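You operate a simulated robot arm through the tools that you are given. There is no shell and no other tool.

The job below is to be done with a simulated robot arm. You get a single attempt, and the scene is never put back.

JOB
Free the strap lever, take strap and lid off crate one and wipe the lid's dusty patch.
Fine: strap on the bench top, lid in the white frame; use the purple wiper and put it back. What is to be rubbed or washed off counts as gone when no trace of it is left.
Where things are to end (x, y in the base frame): orange strap within 0.06 m of [0.69, 0.83].

Only the result counts: the job must be done as asked and must still hold three seconds after the hand-in. Knocking over, shifting, dropping, spilling or breaking anything else fails it. Lids that push on must go on centred and level and be pressed home; caps that screw on are set level and turned clockwise until they are tight.

ROBOT AND FRAMES
A 6-joint arm with a two-finger gripper, fixed in place. Base frame: the origin is on the floor under the middle of its stand, x ahead of it, y to its left, z up. Readings come in m, degrees, newtons and seconds.
It reaches about 1.572 m from its shoulder. Its first joint turns from -166.0 to 166.0 degrees. Payload 2.45 kg.
The TCP is the grasp point between the finger pads, 0.02 m short of the fingertips. In the tool frame z runs along the fingers and y along their closing line. The gripper opens to 0.14 m; its body begins 0.168 m behind the TCP.
Orientation is that of the tool frame in the base frame, as [roll, pitch, yaw] about the fixed x, y, z axes, in that order (R = Rz(yaw) Ry(pitch) Rx(roll)). With the fingers straight down and closing along the base's y, the tool's x points along the base's -x, its y along +y and its z along -z.

CONTROLS
- The arm moves only by the tool servo_tool. Its argument "deltas" is a list of rows, each a list of 3 entries, a list of its own where there are three numbers: the turn, a rotation vector about the tool's x, y, z in degrees, then the shift along the tool's x, y, z in m, then the opening, from 0 (shut) to 1 (fully open). In form: [[[wx, wy, wz], [tx, ty, tz], jaw], ...]. A call has 1 to 20 rows; each row is the pose to reach, as a shift and turn from the pose commanded when the call began, along the tool's axes at that moment. Each row takes 0.2 s and may step no farther than 0.05 m and 8.6 degrees from the row before; otherwise, or with a gripper value out of range, the whole call is refused. A pose out of reach is approached as far as the arm can. The call stops where the force on the tool passes 40 N (or 10 N more than at its start, if that is more) or the arm is blocked; 0.2 s more then pass. Each finger travels about 0.045 m/s and halts on what it meets, pressing with about 22 N; the grip force reading is that of the motor and also rises with nothing between the fingers. The clock runs only during rows and for 0.2 s after the last one: add rows that repeat a pose to give the fingers time. It gives the time, the measured TCP pose, the force on the tool (base axes), the opening and the grip force at its end, in the units of the frame above (readings bear some noise), with the torque about the TCP (base axes, N m) and any sound that the robot's microphone picked up.
- Cameras (640 x 400 px; columns grow to the right, rows downward): "scene" is fixed at [0.3987, 0.6496, 1.5375]; the picture's right is [-0.37, -0.93, 0.00], its down [-0.33, 0.13, -0.94] and it looks along [0.87, -0.35, -0.35] (base axes); focal length 214 px, centre (320, 200). "wrist" rides on the gripper at [0.078, 0.011, -0.209] in the tool frame; the picture's right is [-0.14, 0.99, 0.00], its down [-0.92, -0.13, -0.37] and it looks along [-0.37, -0.05, 0.93] (tool axes); focal length 280 px, centre (320, 200). There is no depth. A picture from a camera that has moved, and an enlarged one, comes with that camera's place and axes in the base frame and with its lens.
- grab_frame(camera): a new picture of that camera. It takes no simulated time.
- close_up(camera, box): a new picture of the part [left, top, right, bottom] of that camera's present view, enlarged. It takes no simulated time.
- sign_off(): hands the job in; it is judged then, once.

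Places have to be worked out from the pictures, the camera data and where the tool is seen. Open the gripper and draw the arm clear of the work before you hand the job in, unless the task says otherwise.

The tools are called as a command line: name --argument value ..., lists and objects as JSON in quotes. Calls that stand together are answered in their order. servo_tool: Moves the arm, as the interface text tells. Its arguments: {"type":"object","properties":{"deltas":{"type":"array","items":{"type":"array"}}},"required":["deltas"]} The other tools are called the same way: grab_frame (camera) takes a picture; close_up (camera, box) takes an enlarged picture of a part of a camera's view; sign_off () hands the job in.

At the start:

```text
time: 0.0
tool_pos: [0.666, 0.1874, 1.282]
tcp_rot: [-180.0, 0.1, 180.0]
force: [0.5, -0.1, -0.8]
ft_torque: [-0.02, 0.0, 0.02]
width: 0.1398
finger_force: 0.0
```

scene: 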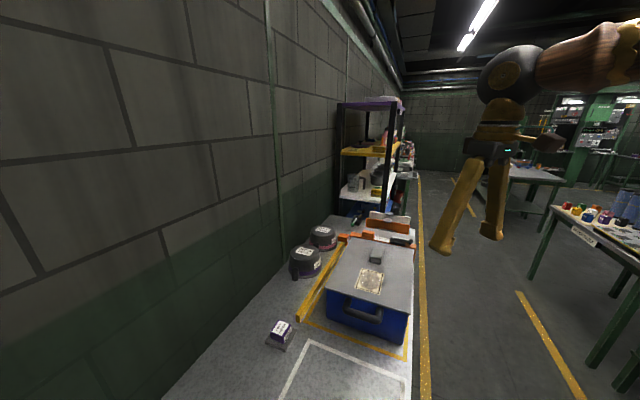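
wrist: 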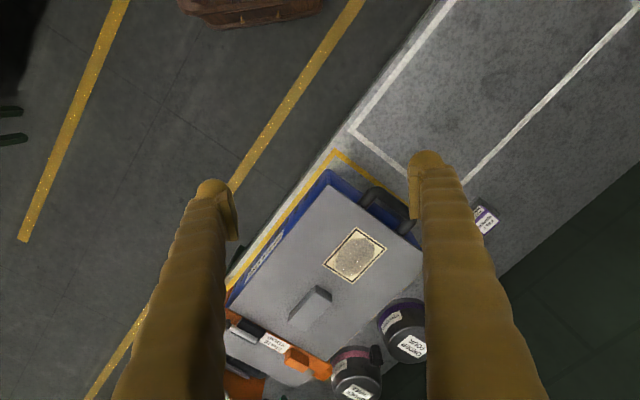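

I begin by looking closely at both views to locate the crate, strap, lever, lid, frame and wipers.

close_up --camera "scene" --box '[240, 200, 440, 400]'

close_up --camera "wrist" --box '[200, 140, 520, 400]'

close_up --camera "scene" --box '[330, 80, 430, 240]'

```text
2.00 times, centred on (340, 300) of scene
camera zoom: at [0.3987, 0.6496, 1.5375], right [-0.37, -0.93, 0.0], down [-0.33, 0.13, -0.94], along [0.87, -0.35, -0.35], focal length 429 px, centre (280, 0)
```

zoom: 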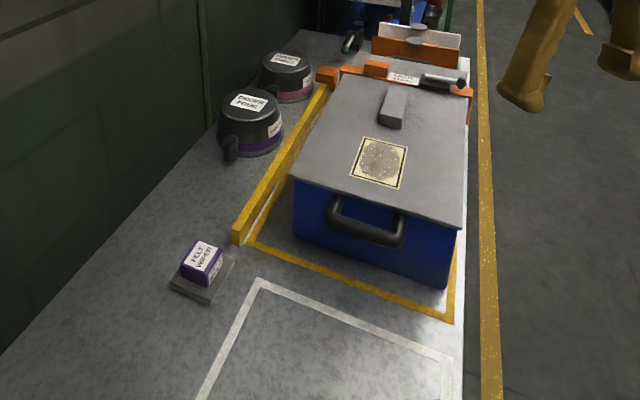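

```text
1.54 times, centred on (360, 270) of wrist
camera zoom: at [0.5874, 0.1987, 1.4912], right [0.14, 0.99, 0.0], down [0.92, -0.13, 0.37], along [0.37, -0.05, -0.93], focal length 431 px, centre (258, 92)
```

zoom: 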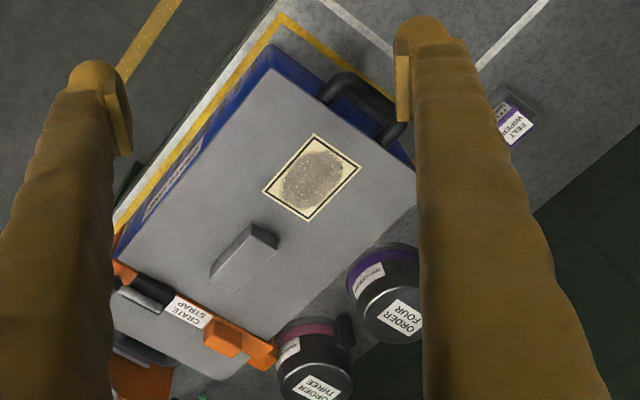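

```text
2.50 times, centred on (380, 160) of scene
camera zoom: at [0.3987, 0.6496, 1.5375], right [-0.37, -0.93, 0.0], down [-0.33, 0.13, -0.94], along [0.87, -0.35, -0.35], focal length 536 px, centre (170, 300)
```

zoom: 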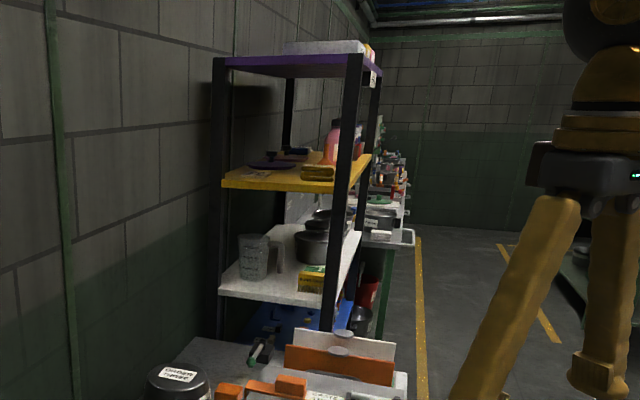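

The strap runs across the lid's far end (label near (1.17, 0.0, 0.965)) and the bench runs at about -46°. I move the tool above the crate, high up, for a better look from the wrist camera.

servo_tool --deltas '[[[0, 0, 0], [-0.035, -0.018, 0], 1], [[0, 0, 0], [-0.07, -0.036, 0], 1], [[0, 0, 0], [-0.105, -0.054, 0], 1], [[0, 0, 0], [-0.14, -0.072, 0], 1], [[0, 0, 0], [-0.175, -0.09, 0], 1], [[0, 0, 0], [-0.21, -0.108, 0], 1], [[0, 0, 0], [-0.245, -0.126, 0], 1], [[0, 0, 0], [-0.28, -0.144, 0], 1], [[0, 0, 0], [-0.315, -0.162, 0], 1], [[0, 0, 0], [-0.35, -0.18, 0], 1]]'

grab_frame --camera "wrist"

grab_frame --camera "scene"

```text
time: 2.2
tool_pos: [1.0145, 0.0074, 1.2846]
tcp_rot: [-180.0, 0.1, 179.9]
force: [-0.3, -0.2, 1.0]
ft_torque: [-0.01, -0.14, -0.01]
width: 0.1401
finger_force: 0.1
```

```text
taken
camera wrist: at [0.9363, 0.0182, 1.4936], right [0.14, 0.99, 0.0], down [0.92, -0.13, 0.37], along [0.37, -0.05, -0.93], focal length 280 px, centre (320, 200)
```

wrist: 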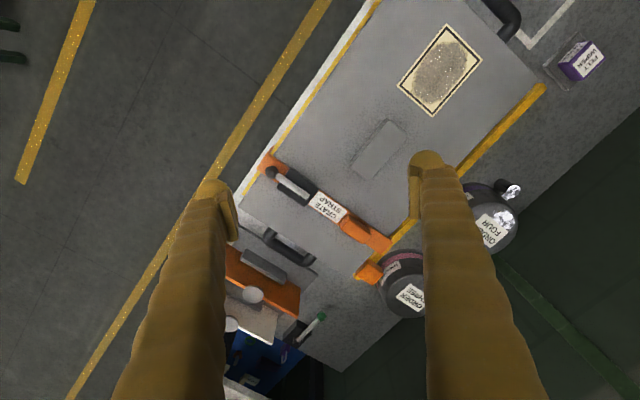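

```text
taken
```

scene: 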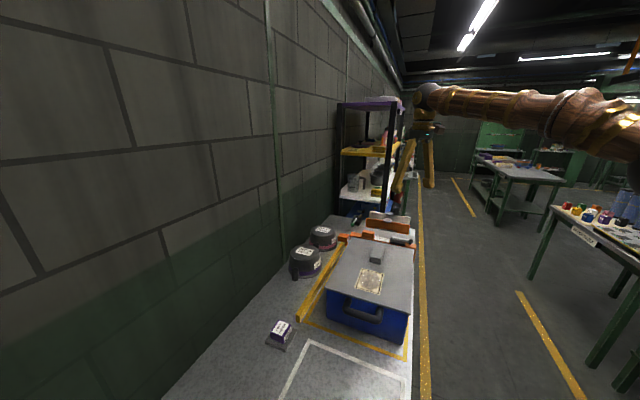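

close_up --camera "wrist" --box '[220, 130, 420, 290]'

close_up --camera "wrist" --box '[210, 220, 350, 400]'

close_up --camera "scene" --box '[310, 200, 430, 280]'

```text
2.50 times, centred on (320, 210) of wrist
camera zoom: at [0.9363, 0.0182, 1.4936], right [0.14, 0.99, 0.0], down [0.92, -0.13, 0.37], along [0.37, -0.05, -0.93], focal length 701 px, centre (320, 175)
```

zoom: 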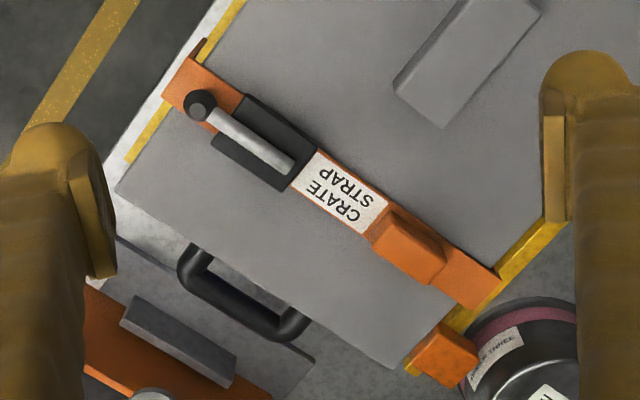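

```text
2.22 times, centred on (280, 310) of wrist
camera zoom: at [0.9363, 0.0182, 1.4936], right [0.14, 0.99, 0.0], down [0.92, -0.13, 0.37], along [0.37, -0.05, -0.93], focal length 623 px, centre (409, -44)
```

zoom: 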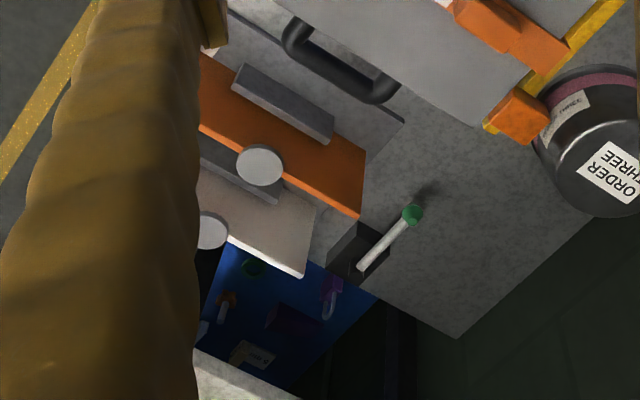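

```text
5.00 times, centred on (370, 240) of scene
camera zoom: at [0.3987, 0.6496, 1.5375], right [-0.37, -0.93, 0.0], down [-0.33, 0.13, -0.94], along [0.87, -0.35, -0.35], focal length 1072 px, centre (70, 0)
```

zoom: 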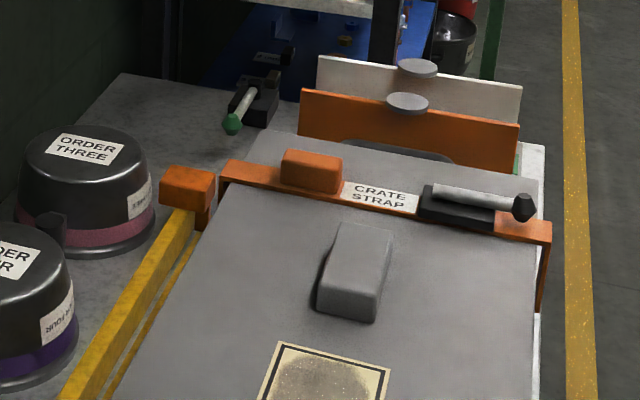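

The lever's knob is near (1.069, -0.090, 0.99) and its inner end near (1.127, -0.034, 0.986). I turn the hand -44° about the tool z so the fingers close along the bench direction, and come lower for a better look.

servo_tool --deltas '[[[0, 0, -7.4], [-0.01, -0.005, 0.01], 1], [[0, 0, -14.8], [-0.02, -0.01, 0.02], 1], [[0, 0, -22.2], [-0.03, -0.015, 0.03], 1], [[0, 0, -29.6], [-0.04, -0.02, 0.04], 1], [[0, 0, -37], [-0.05, -0.025, 0.05], 1], [[0, 0, -44], [-0.06, -0.03, 0.06], 1]]'

grab_frame --camera "wrist"

```text
time: 3.6
tool_pos: [1.0758, -0.0223, 1.2221]
tcp_rot: [-180.0, 0.0, -135.9]
force: [-0.4, -0.1, -0.4]
ft_torque: [0.02, -0.02, -0.02]
width: 0.1401
finger_force: 0.0
```

```text
taken
camera wrist: at [1.0114, -0.0682, 1.4312], right [-0.59, 0.81, 0.0], down [0.75, 0.55, 0.37], along [0.3, 0.22, -0.93], focal length 280 px, centre (320, 200)
```

wrist: 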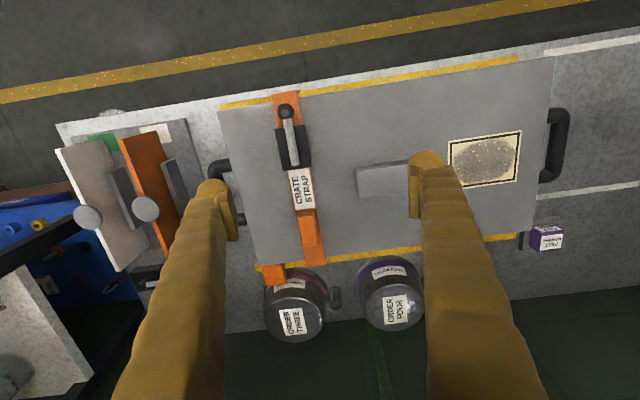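

The lid is about 0.51 × 0.31 m, axis at -45°, its handle near (1.065, 0.105). I zoom in on the strap from here.

close_up --camera "wrist" --box '[230, 80, 350, 155]'

close_up --camera "wrist" --box '[230, 190, 350, 290]'

close_up --camera "wrist" --box '[40, 90, 230, 300]'

```text
5.33 times, centred on (290, 118) of wrist
camera zoom: at [1.0114, -0.0682, 1.4312], right [-0.59, 0.81, 0.0], down [0.75, 0.55, 0.37], along [0.3, 0.22, -0.93], focal length 1495 px, centre (480, 640)
```

zoom: 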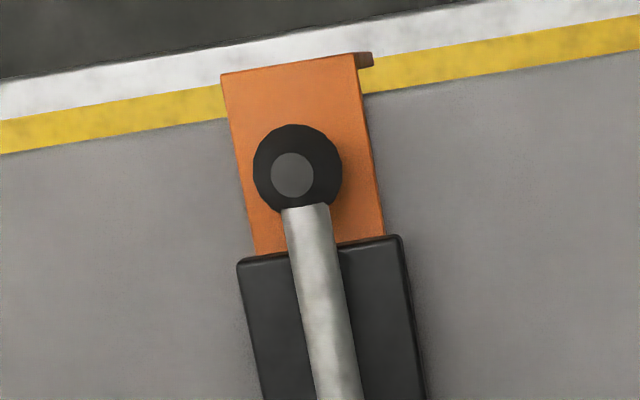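

```text
4.00 times, centred on (290, 240) of wrist
camera zoom: at [1.0114, -0.0682, 1.4312], right [-0.59, 0.81, 0.0], down [0.75, 0.55, 0.37], along [0.3, 0.22, -0.93], focal length 1122 px, centre (440, 40)
```

zoom: 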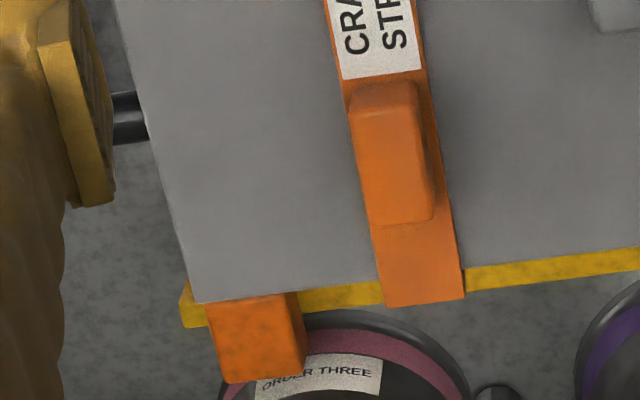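

```text
1.90 times, centred on (135, 195) of wrist
camera zoom: at [1.0114, -0.0682, 1.4312], right [-0.59, 0.81, 0.0], down [0.75, 0.55, 0.37], along [0.3, 0.22, -0.93], focal length 534 px, centre (672, 210)
```

zoom: 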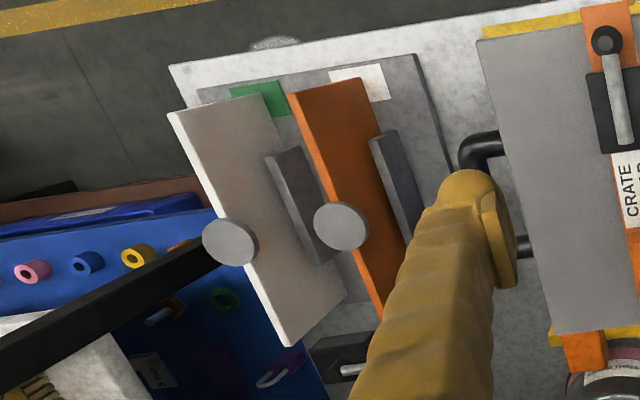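

The lever is a rod with a dark knob on a black base, likely hinged near the label. I zoom hard with the scene camera for its side profile.

close_up --camera "scene" --box '[384, 228, 424, 253]'

close_up --camera "scene" --box '[340, 222, 380, 247]'

close_up --camera "wrist" --box '[260, 90, 340, 220]'

```text
16.00 times, centred on (404, 240) of scene
camera zoom: at [0.3987, 0.6496, 1.5375], right [-0.37, -0.93, 0.0], down [-0.33, 0.13, -0.94], along [0.87, -0.35, -0.35], focal length 3432 px, centre (-1024, -448)
```

zoom: 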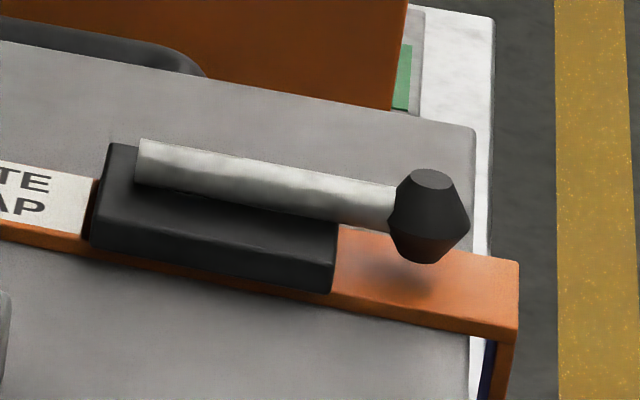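

```text
16.00 times, centred on (360, 234) of scene
camera zoom: at [0.3987, 0.6496, 1.5375], right [-0.37, -0.93, 0.0], down [-0.33, 0.13, -0.94], along [0.87, -0.35, -0.35], focal length 3432 px, centre (-320, -352)
```

zoom: 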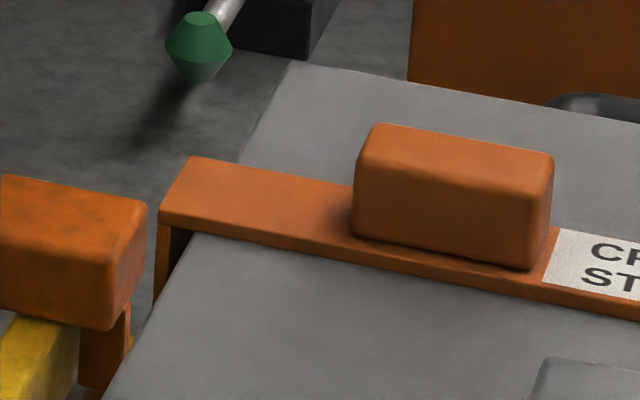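

```text
3.08 times, centred on (300, 155) of wrist
camera zoom: at [1.0114, -0.0682, 1.4312], right [-0.59, 0.81, 0.0], down [0.75, 0.55, 0.37], along [0.3, 0.22, -0.93], focal length 863 px, centre (382, 338)
```

zoom: 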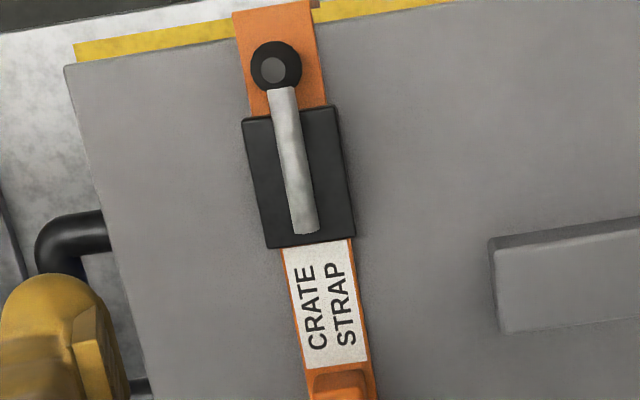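

The rod lies flat on the black base, ending in a biconical knob at about (1.069, -0.0895, 0.988). I move above the knob with fingers straddling it, stopping at z≈1.06 to check the alignment.

servo_tool --deltas '[[[0, 0, 0], [0.02, -0.017, 0.03], 0.8], [[0, 0, 0], [0.04, -0.034, 0.06], 0.6], [[0, 0, 0], [0.0515, -0.0437, 0.1], 0.5], [[0, 0, 0], [0.0515, -0.0437, 0.14], 0.45], [[0, 0, 0], [0.0515, -0.0437, 0.162], 0.45], [[0, 0, 0], [0.0515, -0.0437, 0.162], 0.45]]'

grab_frame --camera "wrist"

close_up --camera "scene" --box '[340, 190, 440, 260]'

```text
time: 5.0
tool_pos: [1.0694, -0.0885, 1.0592]
tcp_rot: [180.0, 0.0, -136.1]
force: [-0.8, 0.5, -0.2]
ft_torque: [0.0, 0.01, 0.02]
width: 0.063
finger_force: 0.0
```

```text
taken
camera wrist: at [1.0053, -0.1351, 1.2694], right [-0.59, 0.81, 0.0], down [0.75, 0.55, 0.37], along [0.3, 0.22, -0.93], focal length 280 px, centre (320, 200)
```

wrist: 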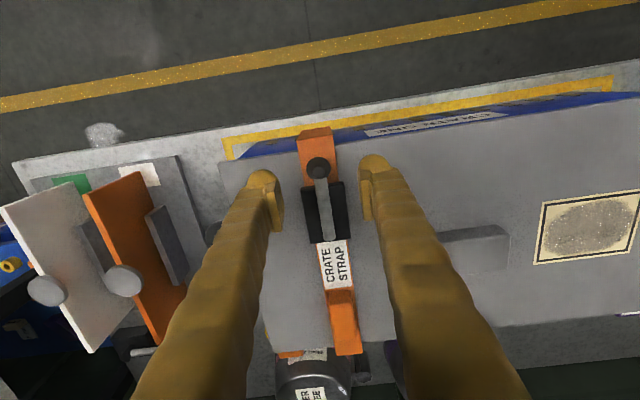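

```text
5.71 times, centred on (390, 225) of scene
camera zoom: at [0.3987, 0.6496, 1.5375], right [-0.37, -0.93, 0.0], down [-0.33, 0.13, -0.94], along [0.87, -0.35, -0.35], focal length 1226 px, centre (-80, 57)
```

zoom: 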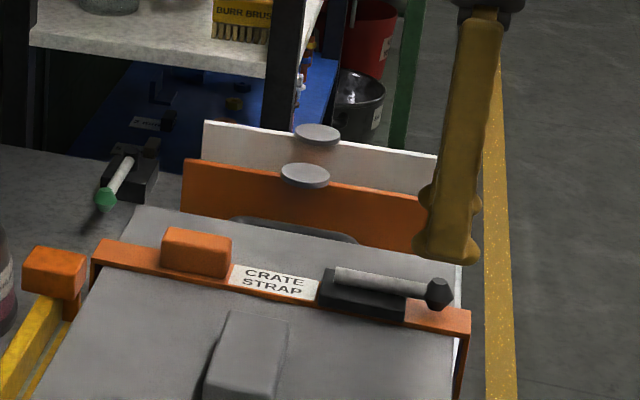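

The knob sits centred between the fingers, near (1.068, -0.091). I descend to z≈0.995 and close gently onto it.

servo_tool --deltas '[[[0, 0, 0], [0.0025, -0.001, 0.025], 0.45], [[0, 0, 0], [0.0025, -0.001, 0.045], 0.45], [[0, 0, 0], [0.0025, -0.001, 0.055], 0.45], [[0, 0, 0], [0.0025, -0.001, 0.063], 0.45], [[0, 0, 0], [0.0025, -0.001, 0.063], 0.45]]'

close_up --camera "scene" --box '[370, 210, 434, 250]'

close_up --camera "wrist" --box '[240, 120, 400, 280]'

```text
time: 6.2
tool_pos: [1.0689, -0.0921, 0.996]
tcp_rot: [-180.0, 0.1, -136.1]
force: [-0.8, 0.3, 0.6]
ft_torque: [0.01, 0.0, -0.02]
width: 0.0632
finger_force: 0.1
```

```text
10.00 times, centred on (402, 230) of scene
camera zoom: at [0.3987, 0.6496, 1.5375], right [-0.37, -0.93, 0.0], down [-0.33, 0.13, -0.94], along [0.87, -0.35, -0.35], focal length 2145 px, centre (-500, -100)
```

zoom: 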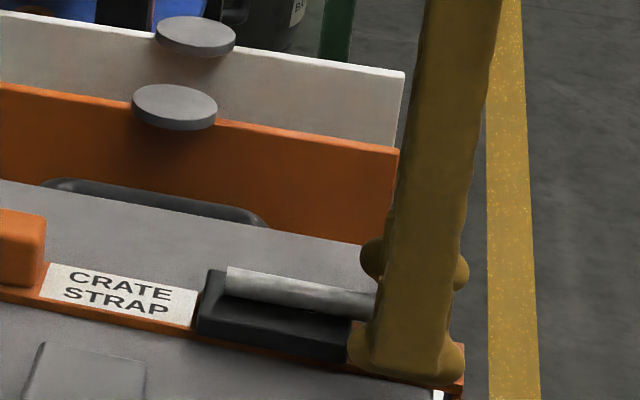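

```text
2.50 times, centred on (320, 200) of wrist
camera zoom: at [1.0045, -0.1384, 1.2059], right [-0.59, 0.81, 0.0], down [0.75, 0.55, 0.37], along [0.3, 0.22, -0.93], focal length 701 px, centre (320, 200)
```

zoom: 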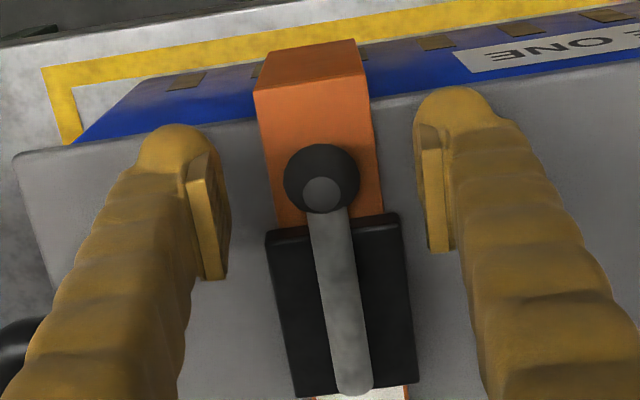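

The knob is between the pads with no contact force. I close the fingers on it.

servo_tool --deltas '[[[0, 0, 0], [0.002, 0, 0], 0.1], [[0, 0, 0], [0.002, 0, 0], 0.1], [[0, 0, 0], [0.002, 0, 0], 0.1], [[0, 0, 0], [0.002, 0, 0], 0.1]]'

close_up --camera "wrist" --box '[240, 120, 400, 280]'

```text
time: 7.2
tool_pos: [1.0664, -0.0936, 0.9978]
tcp_rot: [180.0, 0.1, -136.0]
force: [0.8, 0.0, 1.1]
ft_torque: [0.0, -0.06, -0.02]
width: 0.0245
finger_force: 21.9
```

```text
2.50 times, centred on (320, 200) of wrist
camera zoom: at [1.0027, -0.1398, 1.2062], right [-0.59, 0.81, 0.0], down [0.75, 0.55, 0.37], along [0.3, 0.22, -0.93], focal length 701 px, centre (320, 200)
```

zoom: 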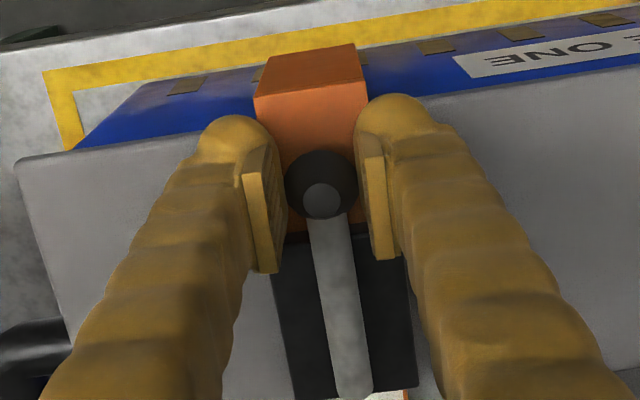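

The knob is gripped (width 0.0245). I test a small lift of 5 mm and read the force.

servo_tool --deltas '[[[0, 0, 0], [0, 0, -0.003], 0.1], [[0, 0, 0], [0, 0, -0.005], 0.1]]'

```text
time: 7.8
tool_pos: [1.067, -0.0934, 1.0014]
tcp_rot: [180.0, 0.0, -136.0]
force: [-0.5, -0.3, -1.7]
ft_torque: [-0.14, 0.13, -0.01]
width: 0.0243
finger_force: 21.5
```

Lifting offers little resistance (about 2 N). I continue up along an arc to about 20° about the presumed hinge and look.

servo_tool --deltas '[[[0, 0, 0], [-0.0005, 0, -0.006], 0.1], [[0, 0, 0], [-0.0015, 0, -0.012], 0.1], [[0, 0, 0], [-0.003, 0, -0.018], 0.1], [[0, 0, 0], [-0.0045, 0, -0.023], 0.1]]'

close_up --camera "wrist" --box '[240, 120, 400, 280]'

close_up --camera "scene" --box '[370, 210, 434, 250]'

```text
time: 8.8
tool_pos: [1.0709, -0.0902, 1.0251]
tcp_rot: [-180.0, 0.0, -136.0]
force: [0.1, 0.8, -1.7]
ft_torque: [-0.14, 0.15, 0.02]
width: 0.0244
finger_force: 22.2
```

```text
2.50 times, centred on (320, 200) of wrist
camera zoom: at [1.0056, -0.1364, 1.234], right [-0.59, 0.81, 0.0], down [0.75, 0.55, 0.37], along [0.3, 0.22, -0.93], focal length 701 px, centre (320, 200)
```

zoom: 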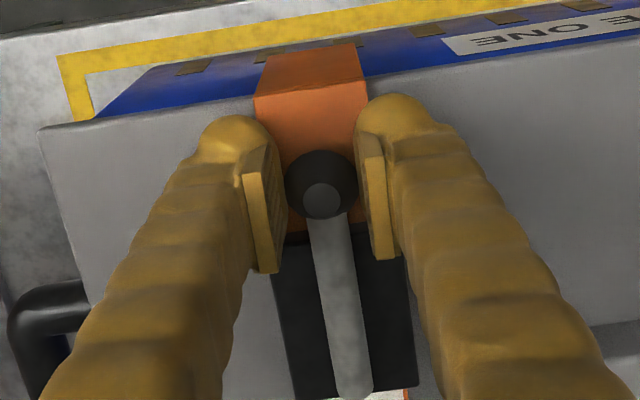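

```text
10.00 times, centred on (402, 230) of scene
camera zoom: at [0.3987, 0.6496, 1.5375], right [-0.37, -0.93, 0.0], down [-0.33, 0.13, -0.94], along [0.87, -0.35, -0.35], focal length 2145 px, centre (-500, -100)
```

zoom: 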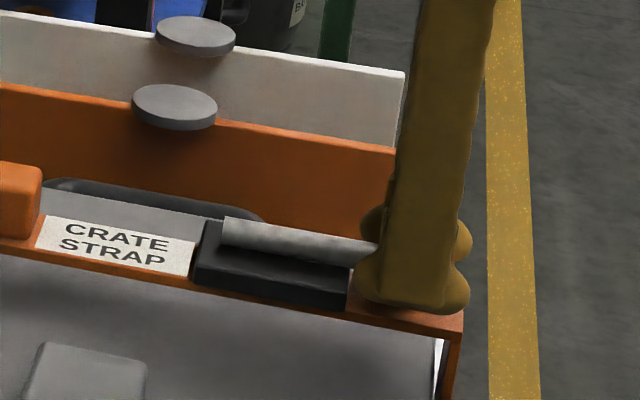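

The picture shows the whole strap tilting up with the lever, so the lever does not hinge upwards. I check the strap's other end before lowering it back.

close_up --camera "scene" --box '[320, 200, 440, 275]'

```text
5.33 times, centred on (380, 238) of scene
camera zoom: at [0.3987, 0.6496, 1.5375], right [-0.37, -0.93, 0.0], down [-0.33, 0.13, -0.94], along [0.87, -0.35, -0.35], focal length 1144 px, centre (0, 0)
```

zoom: 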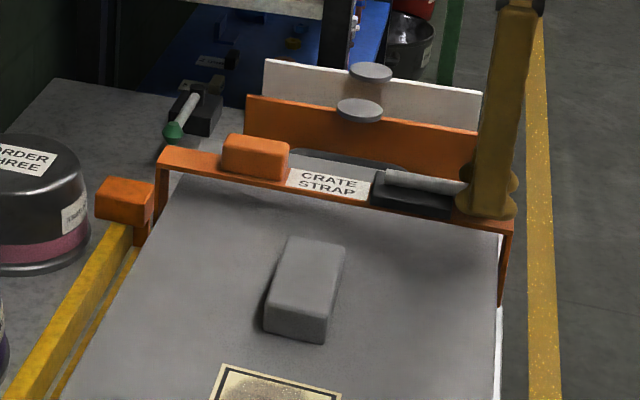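

The whole strap rose level by ~2.5 cm, held by nothing. I lower it exactly back to where it was.

servo_tool --deltas '[[[0, 0, 0], [0.0015, 0, 0.006], 0.1], [[0, 0, 0], [0.003, 0, 0.012], 0.1], [[0, 0, 0], [0.004, 0, 0.018], 0.1], [[0, 0, 0], [0.0045, 0, 0.023], 0.1], [[0, 0, 0], [0.0045, 0, 0.026], 0.1]]'

close_up --camera "scene" --box '[320, 200, 440, 275]'

grab_frame --camera "wrist"

```text
time: 10.0
tool_pos: [1.0672, -0.094, 0.9993]
tcp_rot: [-180.0, 0.0, -136.1]
force: [-0.2, -0.1, -1.8]
ft_torque: [-0.11, 0.17, 0.01]
width: 0.0244
finger_force: 21.3
```

```text
5.33 times, centred on (380, 238) of scene
camera zoom: at [0.3987, 0.6496, 1.5375], right [-0.37, -0.93, 0.0], down [-0.33, 0.13, -0.94], along [0.87, -0.35, -0.35], focal length 1144 px, centre (0, 0)
```

zoom: 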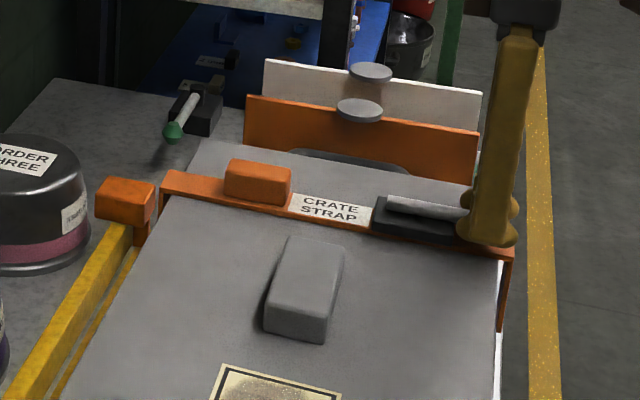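

```text
taken
camera wrist: at [1.0026, -0.1395, 1.2079], right [-0.59, 0.81, 0.0], down [0.75, 0.55, 0.37], along [0.3, 0.22, -0.93], focal length 280 px, centre (320, 200)
```

wrist: 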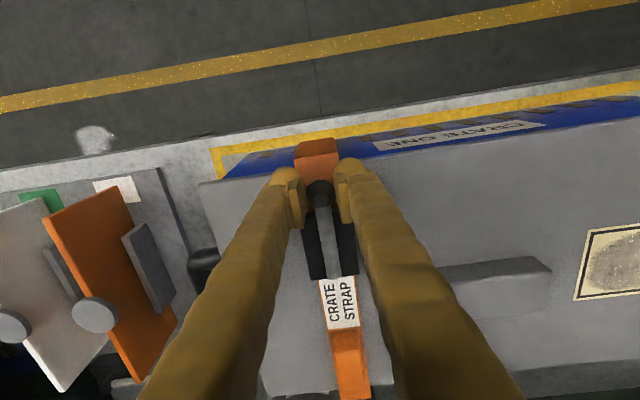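

The strap is still hanging slightly (force -1.8 N at z 0.9993); I lower it the last few millimetres until the weight is off.

servo_tool --deltas '[[[0, 0, 0], [0, 0, 0.002], 0.1], [[0, 0, 0], [0, 0, 0.003], 0.1], [[0, 0, 0], [0, 0, 0.003], 0.1]]'

close_up --camera "scene" --box '[330, 210, 426, 270]'

```text
time: 10.8
tool_pos: [1.067, -0.0923, 0.9973]
tcp_rot: [-179.9, 0.1, -136.0]
force: [0.2, 0.2, 13.1]
ft_torque: [0.42, -0.52, -0.01]
width: 0.0243
finger_force: 22.2
```

```text
6.67 times, centred on (378, 240) of scene
camera zoom: at [0.3987, 0.6496, 1.5375], right [-0.37, -0.93, 0.0], down [-0.33, 0.13, -0.94], along [0.87, -0.35, -0.35], focal length 1430 px, centre (-67, -67)
```

zoom: 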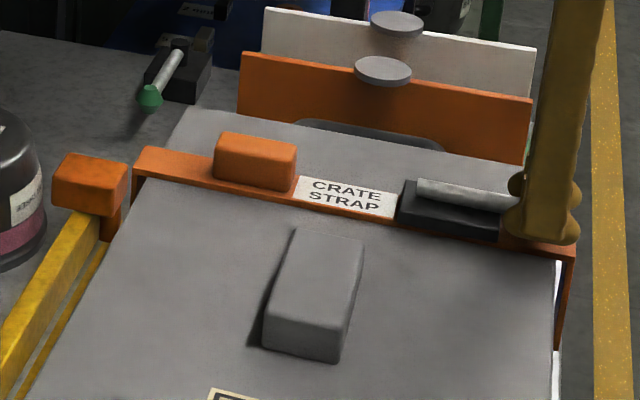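

The strap is seated again (13 N press). I relax that slightly and test a small sideways move of the knob (tool -y, toward the crate's far end).

servo_tool --deltas '[[[0, 0, 0], [0, 0, -0.0015], 0.1], [[0, 0, 0], [0, -0.003, -0.0015], 0.1], [[0, 0, 0], [0, -0.006, -0.0015], 0.1]]'

close_up --camera "wrist" --box '[240, 120, 400, 280]'

```text
time: 11.6
tool_pos: [1.0699, -0.0977, 0.997]
tcp_rot: [-180.0, -0.1, -136.1]
force: [-0.8, 0.3, 2.0]
ft_torque: [-0.15, 0.19, -0.01]
width: 0.0244
finger_force: 22.4
```

```text
2.50 times, centred on (320, 200) of wrist
camera zoom: at [1.0067, -0.1442, 1.2063], right [-0.59, 0.81, 0.0], down [0.75, 0.55, 0.37], along [0.3, 0.22, -0.93], focal length 701 px, centre (320, 200)
```

zoom: 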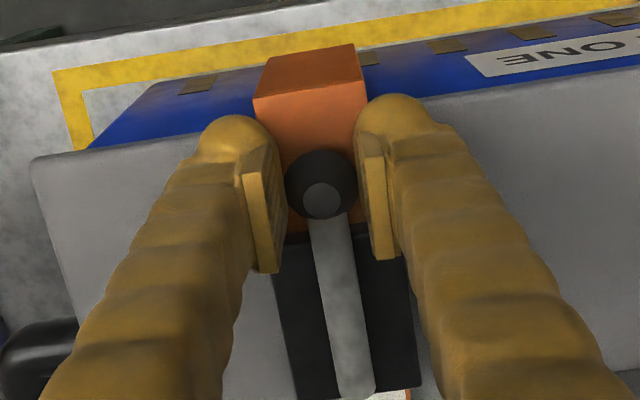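

The strap only slid 6 mm with the lever unmoved relative to its base. I move it back and look at the similar green lever for hints on how such levers work.

servo_tool --deltas '[[[0, 0, 0], [0, 0.003, 0], 0.1], [[0, 0, 0], [0, 0.006, 0], 0.1]]'

close_up --camera "scene" --box '[342, 206, 374, 232]'

close_up --camera "scene" --box '[384, 228, 424, 263]'

```text
time: 12.2
tool_pos: [1.0673, -0.0942, 0.9987]
tcp_rot: [-180.0, 0.0, -136.1]
force: [-0.4, 1.0, -1.7]
ft_torque: [-0.18, 0.17, -0.03]
width: 0.0242
finger_force: 22.0
```

```text
15.38 times, centred on (358, 219) of scene
camera zoom: at [0.3987, 0.6496, 1.5375], right [-0.37, -0.93, 0.0], down [-0.33, 0.13, -0.94], along [0.87, -0.35, -0.35], focal length 3300 px, centre (-265, -92)
```

zoom: 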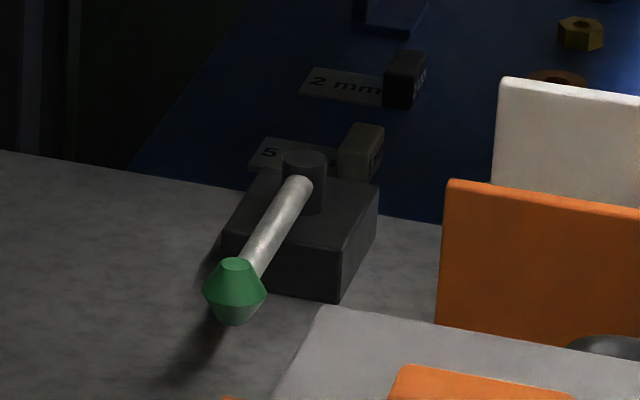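

```text
11.43 times, centred on (404, 246) of scene
camera zoom: at [0.3987, 0.6496, 1.5375], right [-0.37, -0.93, 0.0], down [-0.33, 0.13, -0.94], along [0.87, -0.35, -0.35], focal length 2451 px, centre (-640, -320)
```

zoom: 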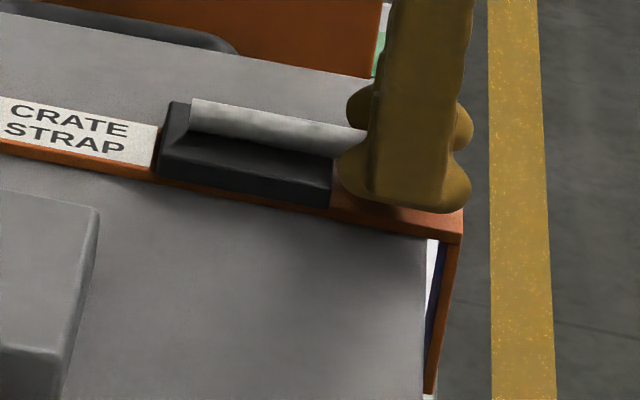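

The green one pivots around a vertical post, unlike the strap lever. I set the strap down fully, open, and back off to inspect the strap's legs and lever from a lower angle.

servo_tool --deltas '[[[0, 0, 0], [0, 0, 0.001], 0.1], [[0, 0, 0], [0, 0, 0.002], 0.1], [[0, 0, 0], [0, 0, 0.002], 0.3], [[0, 0, 0], [0, 0, 0.002], 0.45], [[0, 0, 0], [0, 0, 0.002], 0.45], [[0, 0, 0], [0, 0, -0.03], 0.45], [[0, 0, 0], [0, 0, -0.07], 0.45], [[0, 0, 0], [0, 0, -0.11], 0.45]]'

grab_frame --camera "wrist"

close_up --camera "scene" --box '[320, 210, 440, 360]'

```text
time: 14.0
tool_pos: [1.0666, -0.0937, 1.1076]
tcp_rot: [180.0, 0.0, -136.1]
force: [0.4, 0.0, -0.4]
ft_torque: [-0.03, -0.02, 0.0]
width: 0.0632
finger_force: 0.0
```

```text
taken
camera wrist: at [1.0027, -0.1405, 1.316], right [-0.59, 0.81, 0.0], down [0.75, 0.55, 0.37], along [0.3, 0.22, -0.93], focal length 280 px, centre (320, 200)
```

wrist: 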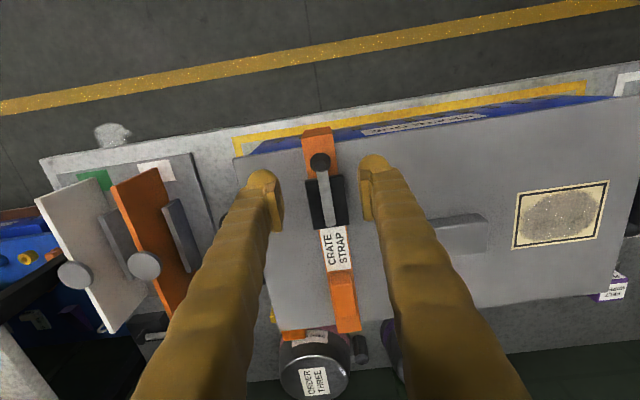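

```text
2.67 times, centred on (380, 285) of scene
camera zoom: at [0.3987, 0.6496, 1.5375], right [-0.37, -0.93, 0.0], down [-0.33, 0.13, -0.94], along [0.87, -0.35, -0.35], focal length 572 px, centre (160, -27)
```

zoom: 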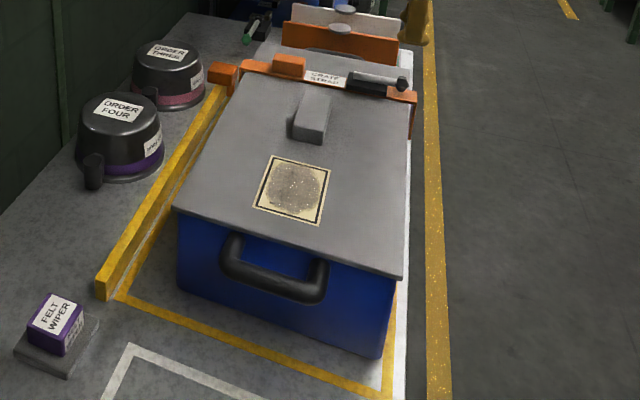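

To see the strap's front leg and lever profile, I tilt the hand back 40° and pull it in front of the crate.

servo_tool --deltas '[[[0, 0, 0], [0.03, 0, 0], 0.45], [[0, -8, 0], [0.06, 0, 0.005], 0.45], [[0, -16, 0], [0.09, 0, 0.015], 0.45], [[0, -24, 0], [0.115, 0, 0.03], 0.45], [[0, -32, 0], [0.135, 0, 0.045], 0.45], [[0, -40, 0], [0.14, 0, 0.058], 0.45]]'

grab_frame --camera "wrist"

```text
time: 15.4
tool_pos: [0.966, -0.1898, 1.0496]
tcp_rot: [-180.0, 40.1, -136.0]
force: [0.0, 0.1, 0.1]
ft_torque: [-0.01, -0.01, 0.01]
width: 0.0632
finger_force: 0.1
```

```text
taken
camera wrist: at [0.8176, -0.3176, 1.1595], right [-0.61, 0.79, 0.09], down [0.42, 0.23, 0.88], along [0.67, 0.57, -0.48], focal length 280 px, centre (320, 200)
```

wrist: 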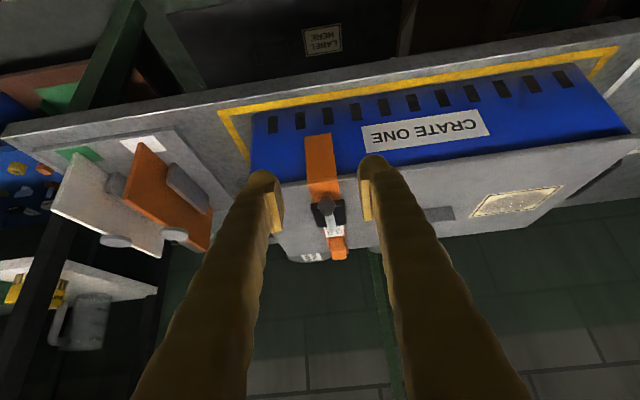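

I zoom on the strap's leg and lever from this low angle (the image is upside down).

close_up --camera "wrist" --box '[270, 110, 380, 270]'

close_up --camera "wrist" --box '[296, 180, 360, 220]'

```text
2.50 times, centred on (325, 190) of wrist
camera zoom: at [0.8176, -0.3176, 1.1595], right [-0.61, 0.79, 0.09], down [0.42, 0.23, 0.88], along [0.67, 0.57, -0.48], focal length 701 px, centre (308, 225)
```

zoom: 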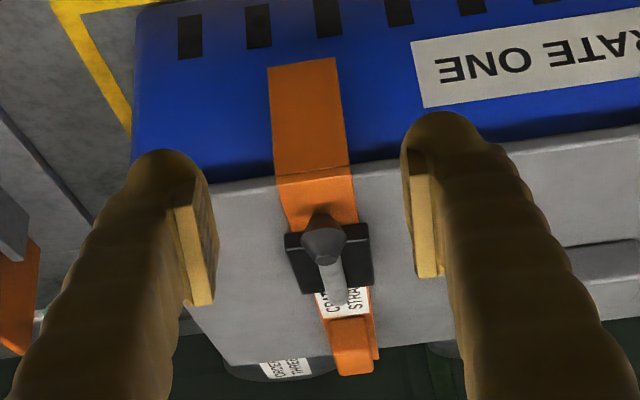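

```text
10.00 times, centred on (328, 200) of wrist
camera zoom: at [0.8176, -0.3176, 1.1595], right [-0.61, 0.79, 0.09], down [0.42, 0.23, 0.88], along [0.67, 0.57, -0.48], focal length 2804 px, centre (240, 200)
```

zoom: 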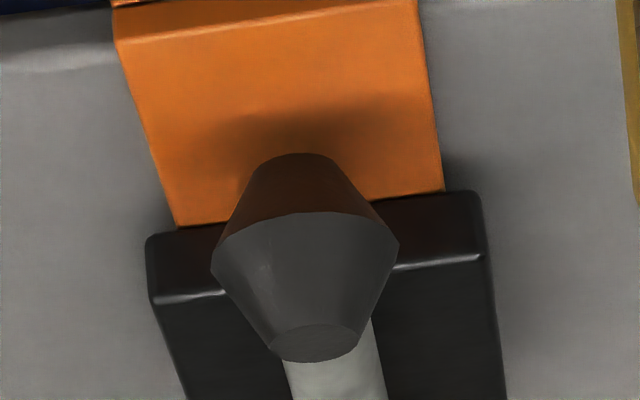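

The strap is a plain U-bracket, and the lever must be turned against its own friction, so I'll grip the knob rigidly and rotate the hand about the presumed hinge so the strap is not lifted. I approach the knob with the hand tilted 40° from the front.

servo_tool --deltas '[[[0, 0, 0], [-0.037, 0, 0], 0.45], [[0, 0, 0], [-0.0738, 0, 0], 0.45], [[0, 0, 0], [-0.0738, 0, 0.04], 0.45], [[0, 0, 0], [-0.0738, 0, 0.08], 0.45], [[0, 0, 0], [-0.0738, 0, 0.11], 0.45], [[0, 0, 0], [-0.0738, 0, 0.13], 0.45], [[0, 0, 0], [-0.0738, 0, 0.13], 0.45]]'

close_up --camera "wrist" --box '[240, 120, 400, 280]'

close_up --camera "scene" --box '[370, 210, 434, 250]'

```text
time: 17.0
tool_pos: [1.0663, -0.0927, 0.9969]
tcp_rot: [180.0, 40.1, -136.1]
force: [0.7, -0.4, -0.3]
ft_torque: [0.02, 0.01, 0.01]
width: 0.0628
finger_force: 0.0
```

```text
2.50 times, centred on (320, 200) of wrist
camera zoom: at [0.9194, -0.221, 1.1074], right [-0.61, 0.79, 0.09], down [0.43, 0.23, 0.87], along [0.67, 0.57, -0.48], focal length 701 px, centre (320, 200)
```

zoom: 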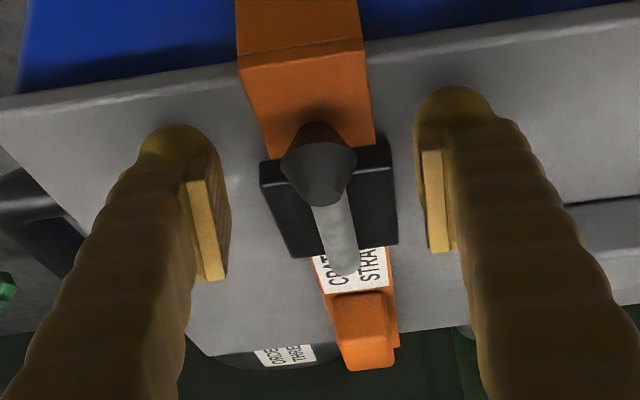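

```text
10.00 times, centred on (402, 230) of scene
camera zoom: at [0.3987, 0.6496, 1.5375], right [-0.37, -0.93, 0.0], down [-0.33, 0.13, -0.94], along [0.87, -0.35, -0.35], focal length 2145 px, centre (-500, -100)
```

zoom: 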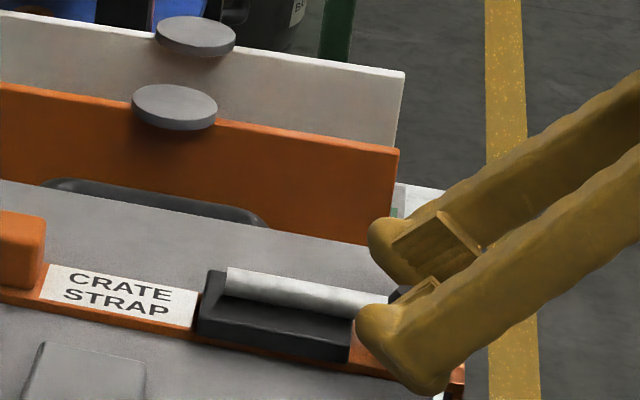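

The knob sits slightly low in the pads, so I go 3 mm lower and close.

servo_tool --deltas '[[[0, 0, 0], [0.0019, 0, 0.0023], 0.45], [[0, 0, 0], [0.0019, 0, 0.0023], 0.1], [[0, 0, 0], [0.0019, 0, 0.0023], 0.1], [[0, 0, 0], [0.0019, 0, 0.0023], 0.1], [[0, 0, 0], [0.0019, 0, 0.0023], 0.1]]'

close_up --camera "wrist" --box '[240, 120, 400, 280]'

```text
time: 18.2
tool_pos: [1.0668, -0.0927, 0.9948]
tcp_rot: [180.0, 40.1, -136.0]
force: [0.5, -0.6, 0.1]
ft_torque: [-0.05, 0.03, -0.01]
width: 0.0243
finger_force: 22.0
```

```text
2.50 times, centred on (320, 200) of wrist
camera zoom: at [0.9193, -0.2207, 1.1044], right [-0.61, 0.79, 0.09], down [0.43, 0.23, 0.87], along [0.67, 0.57, -0.48], focal length 701 px, centre (320, 200)
```

zoom: 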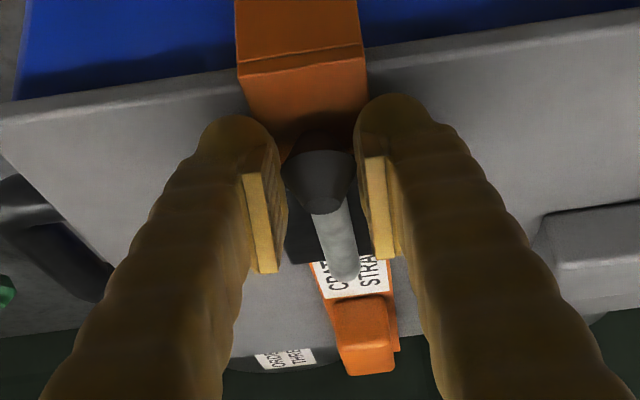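

Gripped. I now rotate the hand 8° about the presumed hinge (at the rod's inner end) along the matching arc, and check the reaction.

servo_tool --deltas '[[[0, 4, 0], [-0.0043, 0, -0.0038], 0.1], [[0, 8, 0], [-0.0087, 0, -0.0073], 0.1], [[0, 8, 0], [-0.0087, 0, -0.0073], 0.1]]'

close_up --camera "wrist" --box '[240, 120, 400, 280]'

close_up --camera "scene" --box '[330, 210, 426, 270]'

```text
time: 19.0
tool_pos: [1.0681, -0.0915, 1.0059]
tcp_rot: [-180.0, 32.0, -136.1]
force: [-0.6, 1.3, 2.9]
ft_torque: [0.18, -0.26, -0.02]
width: 0.0244
finger_force: 22.3
```

```text
2.50 times, centred on (320, 200) of wrist
camera zoom: at [0.9328, -0.2071, 1.1418], right [-0.6, 0.79, 0.07], down [0.51, 0.31, 0.8], along [0.61, 0.52, -0.59], focal length 701 px, centre (320, 200)
```

zoom: 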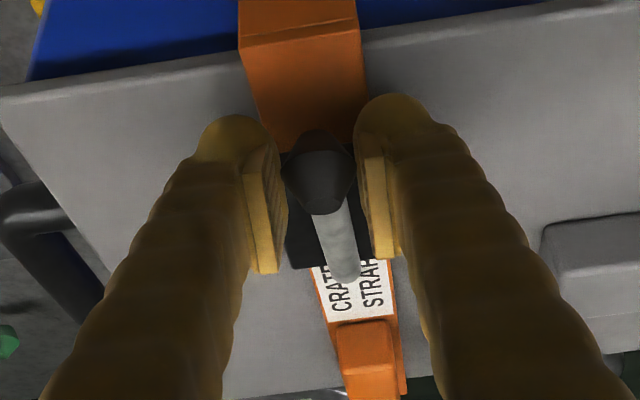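

```text
6.67 times, centred on (378, 240) of scene
camera zoom: at [0.3987, 0.6496, 1.5375], right [-0.37, -0.93, 0.0], down [-0.33, 0.13, -0.94], along [0.87, -0.35, -0.35], focal length 1430 px, centre (-67, -67)
```

zoom: 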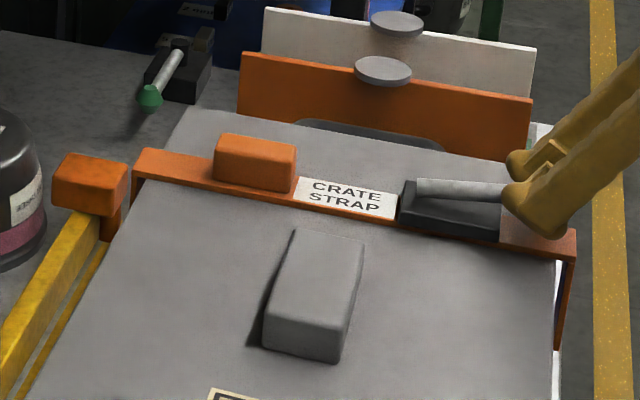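

The rod has turned up about 8° relative to its base while the strap stayed put, so the hinge is confirmed as upward. I continue the arc to about 40°.

servo_tool --deltas '[[[0, 8, 0], [-0.0088, 0, -0.0073], 0.1], [[0, 16, 0], [-0.0185, 0, -0.0132], 0.1], [[0, 24, 0], [-0.0289, 0, -0.0177], 0.1], [[0, 32, 0], [-0.0398, 0, -0.0209], 0.1], [[0, 32, 0], [-0.0398, 0, -0.0209], 0.1]]'

close_up --camera "wrist" --box '[240, 120, 400, 280]'

close_up --camera "scene" --box '[330, 210, 426, 270]'

```text
time: 20.2
tool_pos: [1.0844, -0.0743, 1.0439]
tcp_rot: [180.0, -0.1, -136.0]
force: [0.6, -1.1, -1.6]
ft_torque: [-0.08, 0.07, -0.01]
width: 0.022
finger_force: 21.9
```

```text
2.50 times, centred on (320, 200) of wrist
camera zoom: at [1.0207, -0.1226, 1.2537], right [-0.59, 0.81, 0.0], down [0.75, 0.55, 0.37], along [0.3, 0.22, -0.93], focal length 701 px, centre (320, 200)
```

zoom: 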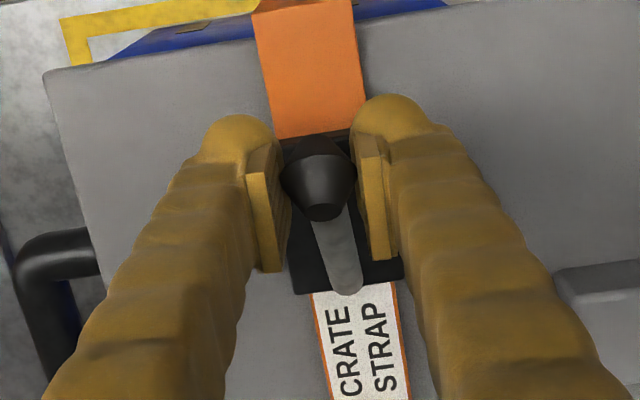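

```text
6.67 times, centred on (378, 240) of scene
camera zoom: at [0.3987, 0.6496, 1.5375], right [-0.37, -0.93, 0.0], down [-0.33, 0.13, -0.94], along [0.87, -0.35, -0.35], focal length 1430 px, centre (-67, -67)
```

zoom: 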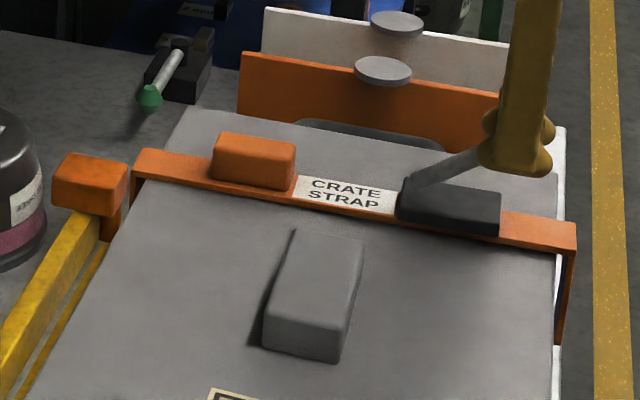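

The lever is up about 38° and strap still in place. I continue the arc to about 72°.

servo_tool --deltas '[[[0, 8, 0], [-0.0088, 0, -0.0072], 0.1], [[0, 16, 0], [-0.0185, 0, -0.0132], 0.1], [[0, 24, 0], [-0.0289, 0, -0.0177], 0.1], [[0, 32, 0], [-0.0399, 0, -0.0208], 0.1], [[0, 32, 0], [-0.0399, 0, -0.0208], 0.1]]'

close_up --camera "wrist" --box '[240, 120, 400, 280]'

close_up --camera "scene" --box '[330, 210, 426, 270]'

```text
time: 21.4
tool_pos: [1.0732, -0.0535, 1.0468]
tcp_rot: [-179.7, -31.9, -136.1]
force: [-1.2, -2.0, 5.6]
ft_torque: [0.16, -0.05, -0.02]
width: 0.0214
finger_force: 21.3
out of reach, approached as far as the arm can: row 4, 5
```

```text
2.50 times, centred on (320, 200) of wrist
camera zoom: at [1.0959, -0.0144, 1.2654], right [-0.61, 0.79, -0.08], down [0.79, 0.59, -0.17], along [-0.09, -0.17, -0.98], focal length 701 px, centre (320, 200)
```

zoom: 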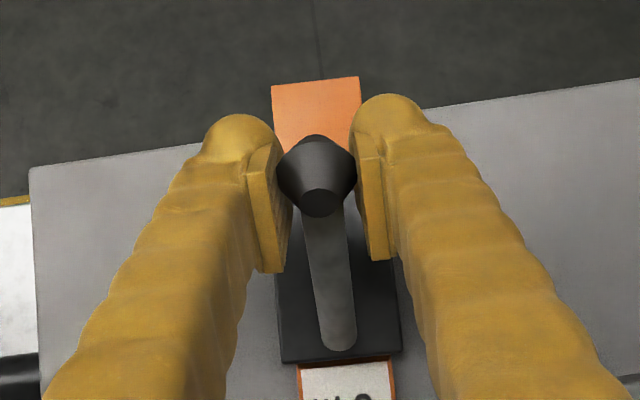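

```text
6.67 times, centred on (378, 240) of scene
camera zoom: at [0.3987, 0.6496, 1.5375], right [-0.37, -0.93, 0.0], down [-0.33, 0.13, -0.94], along [0.87, -0.35, -0.35], focal length 1430 px, centre (-67, -67)
```

zoom: 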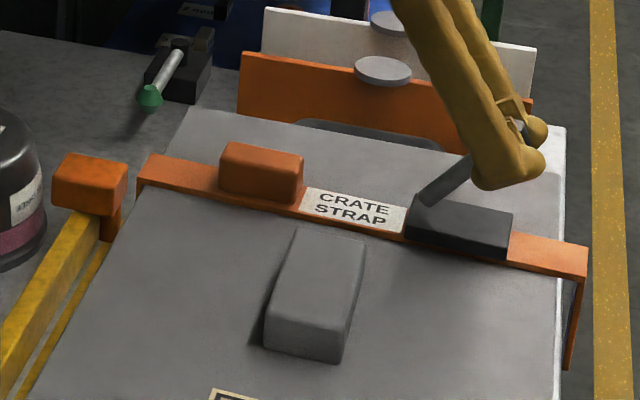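

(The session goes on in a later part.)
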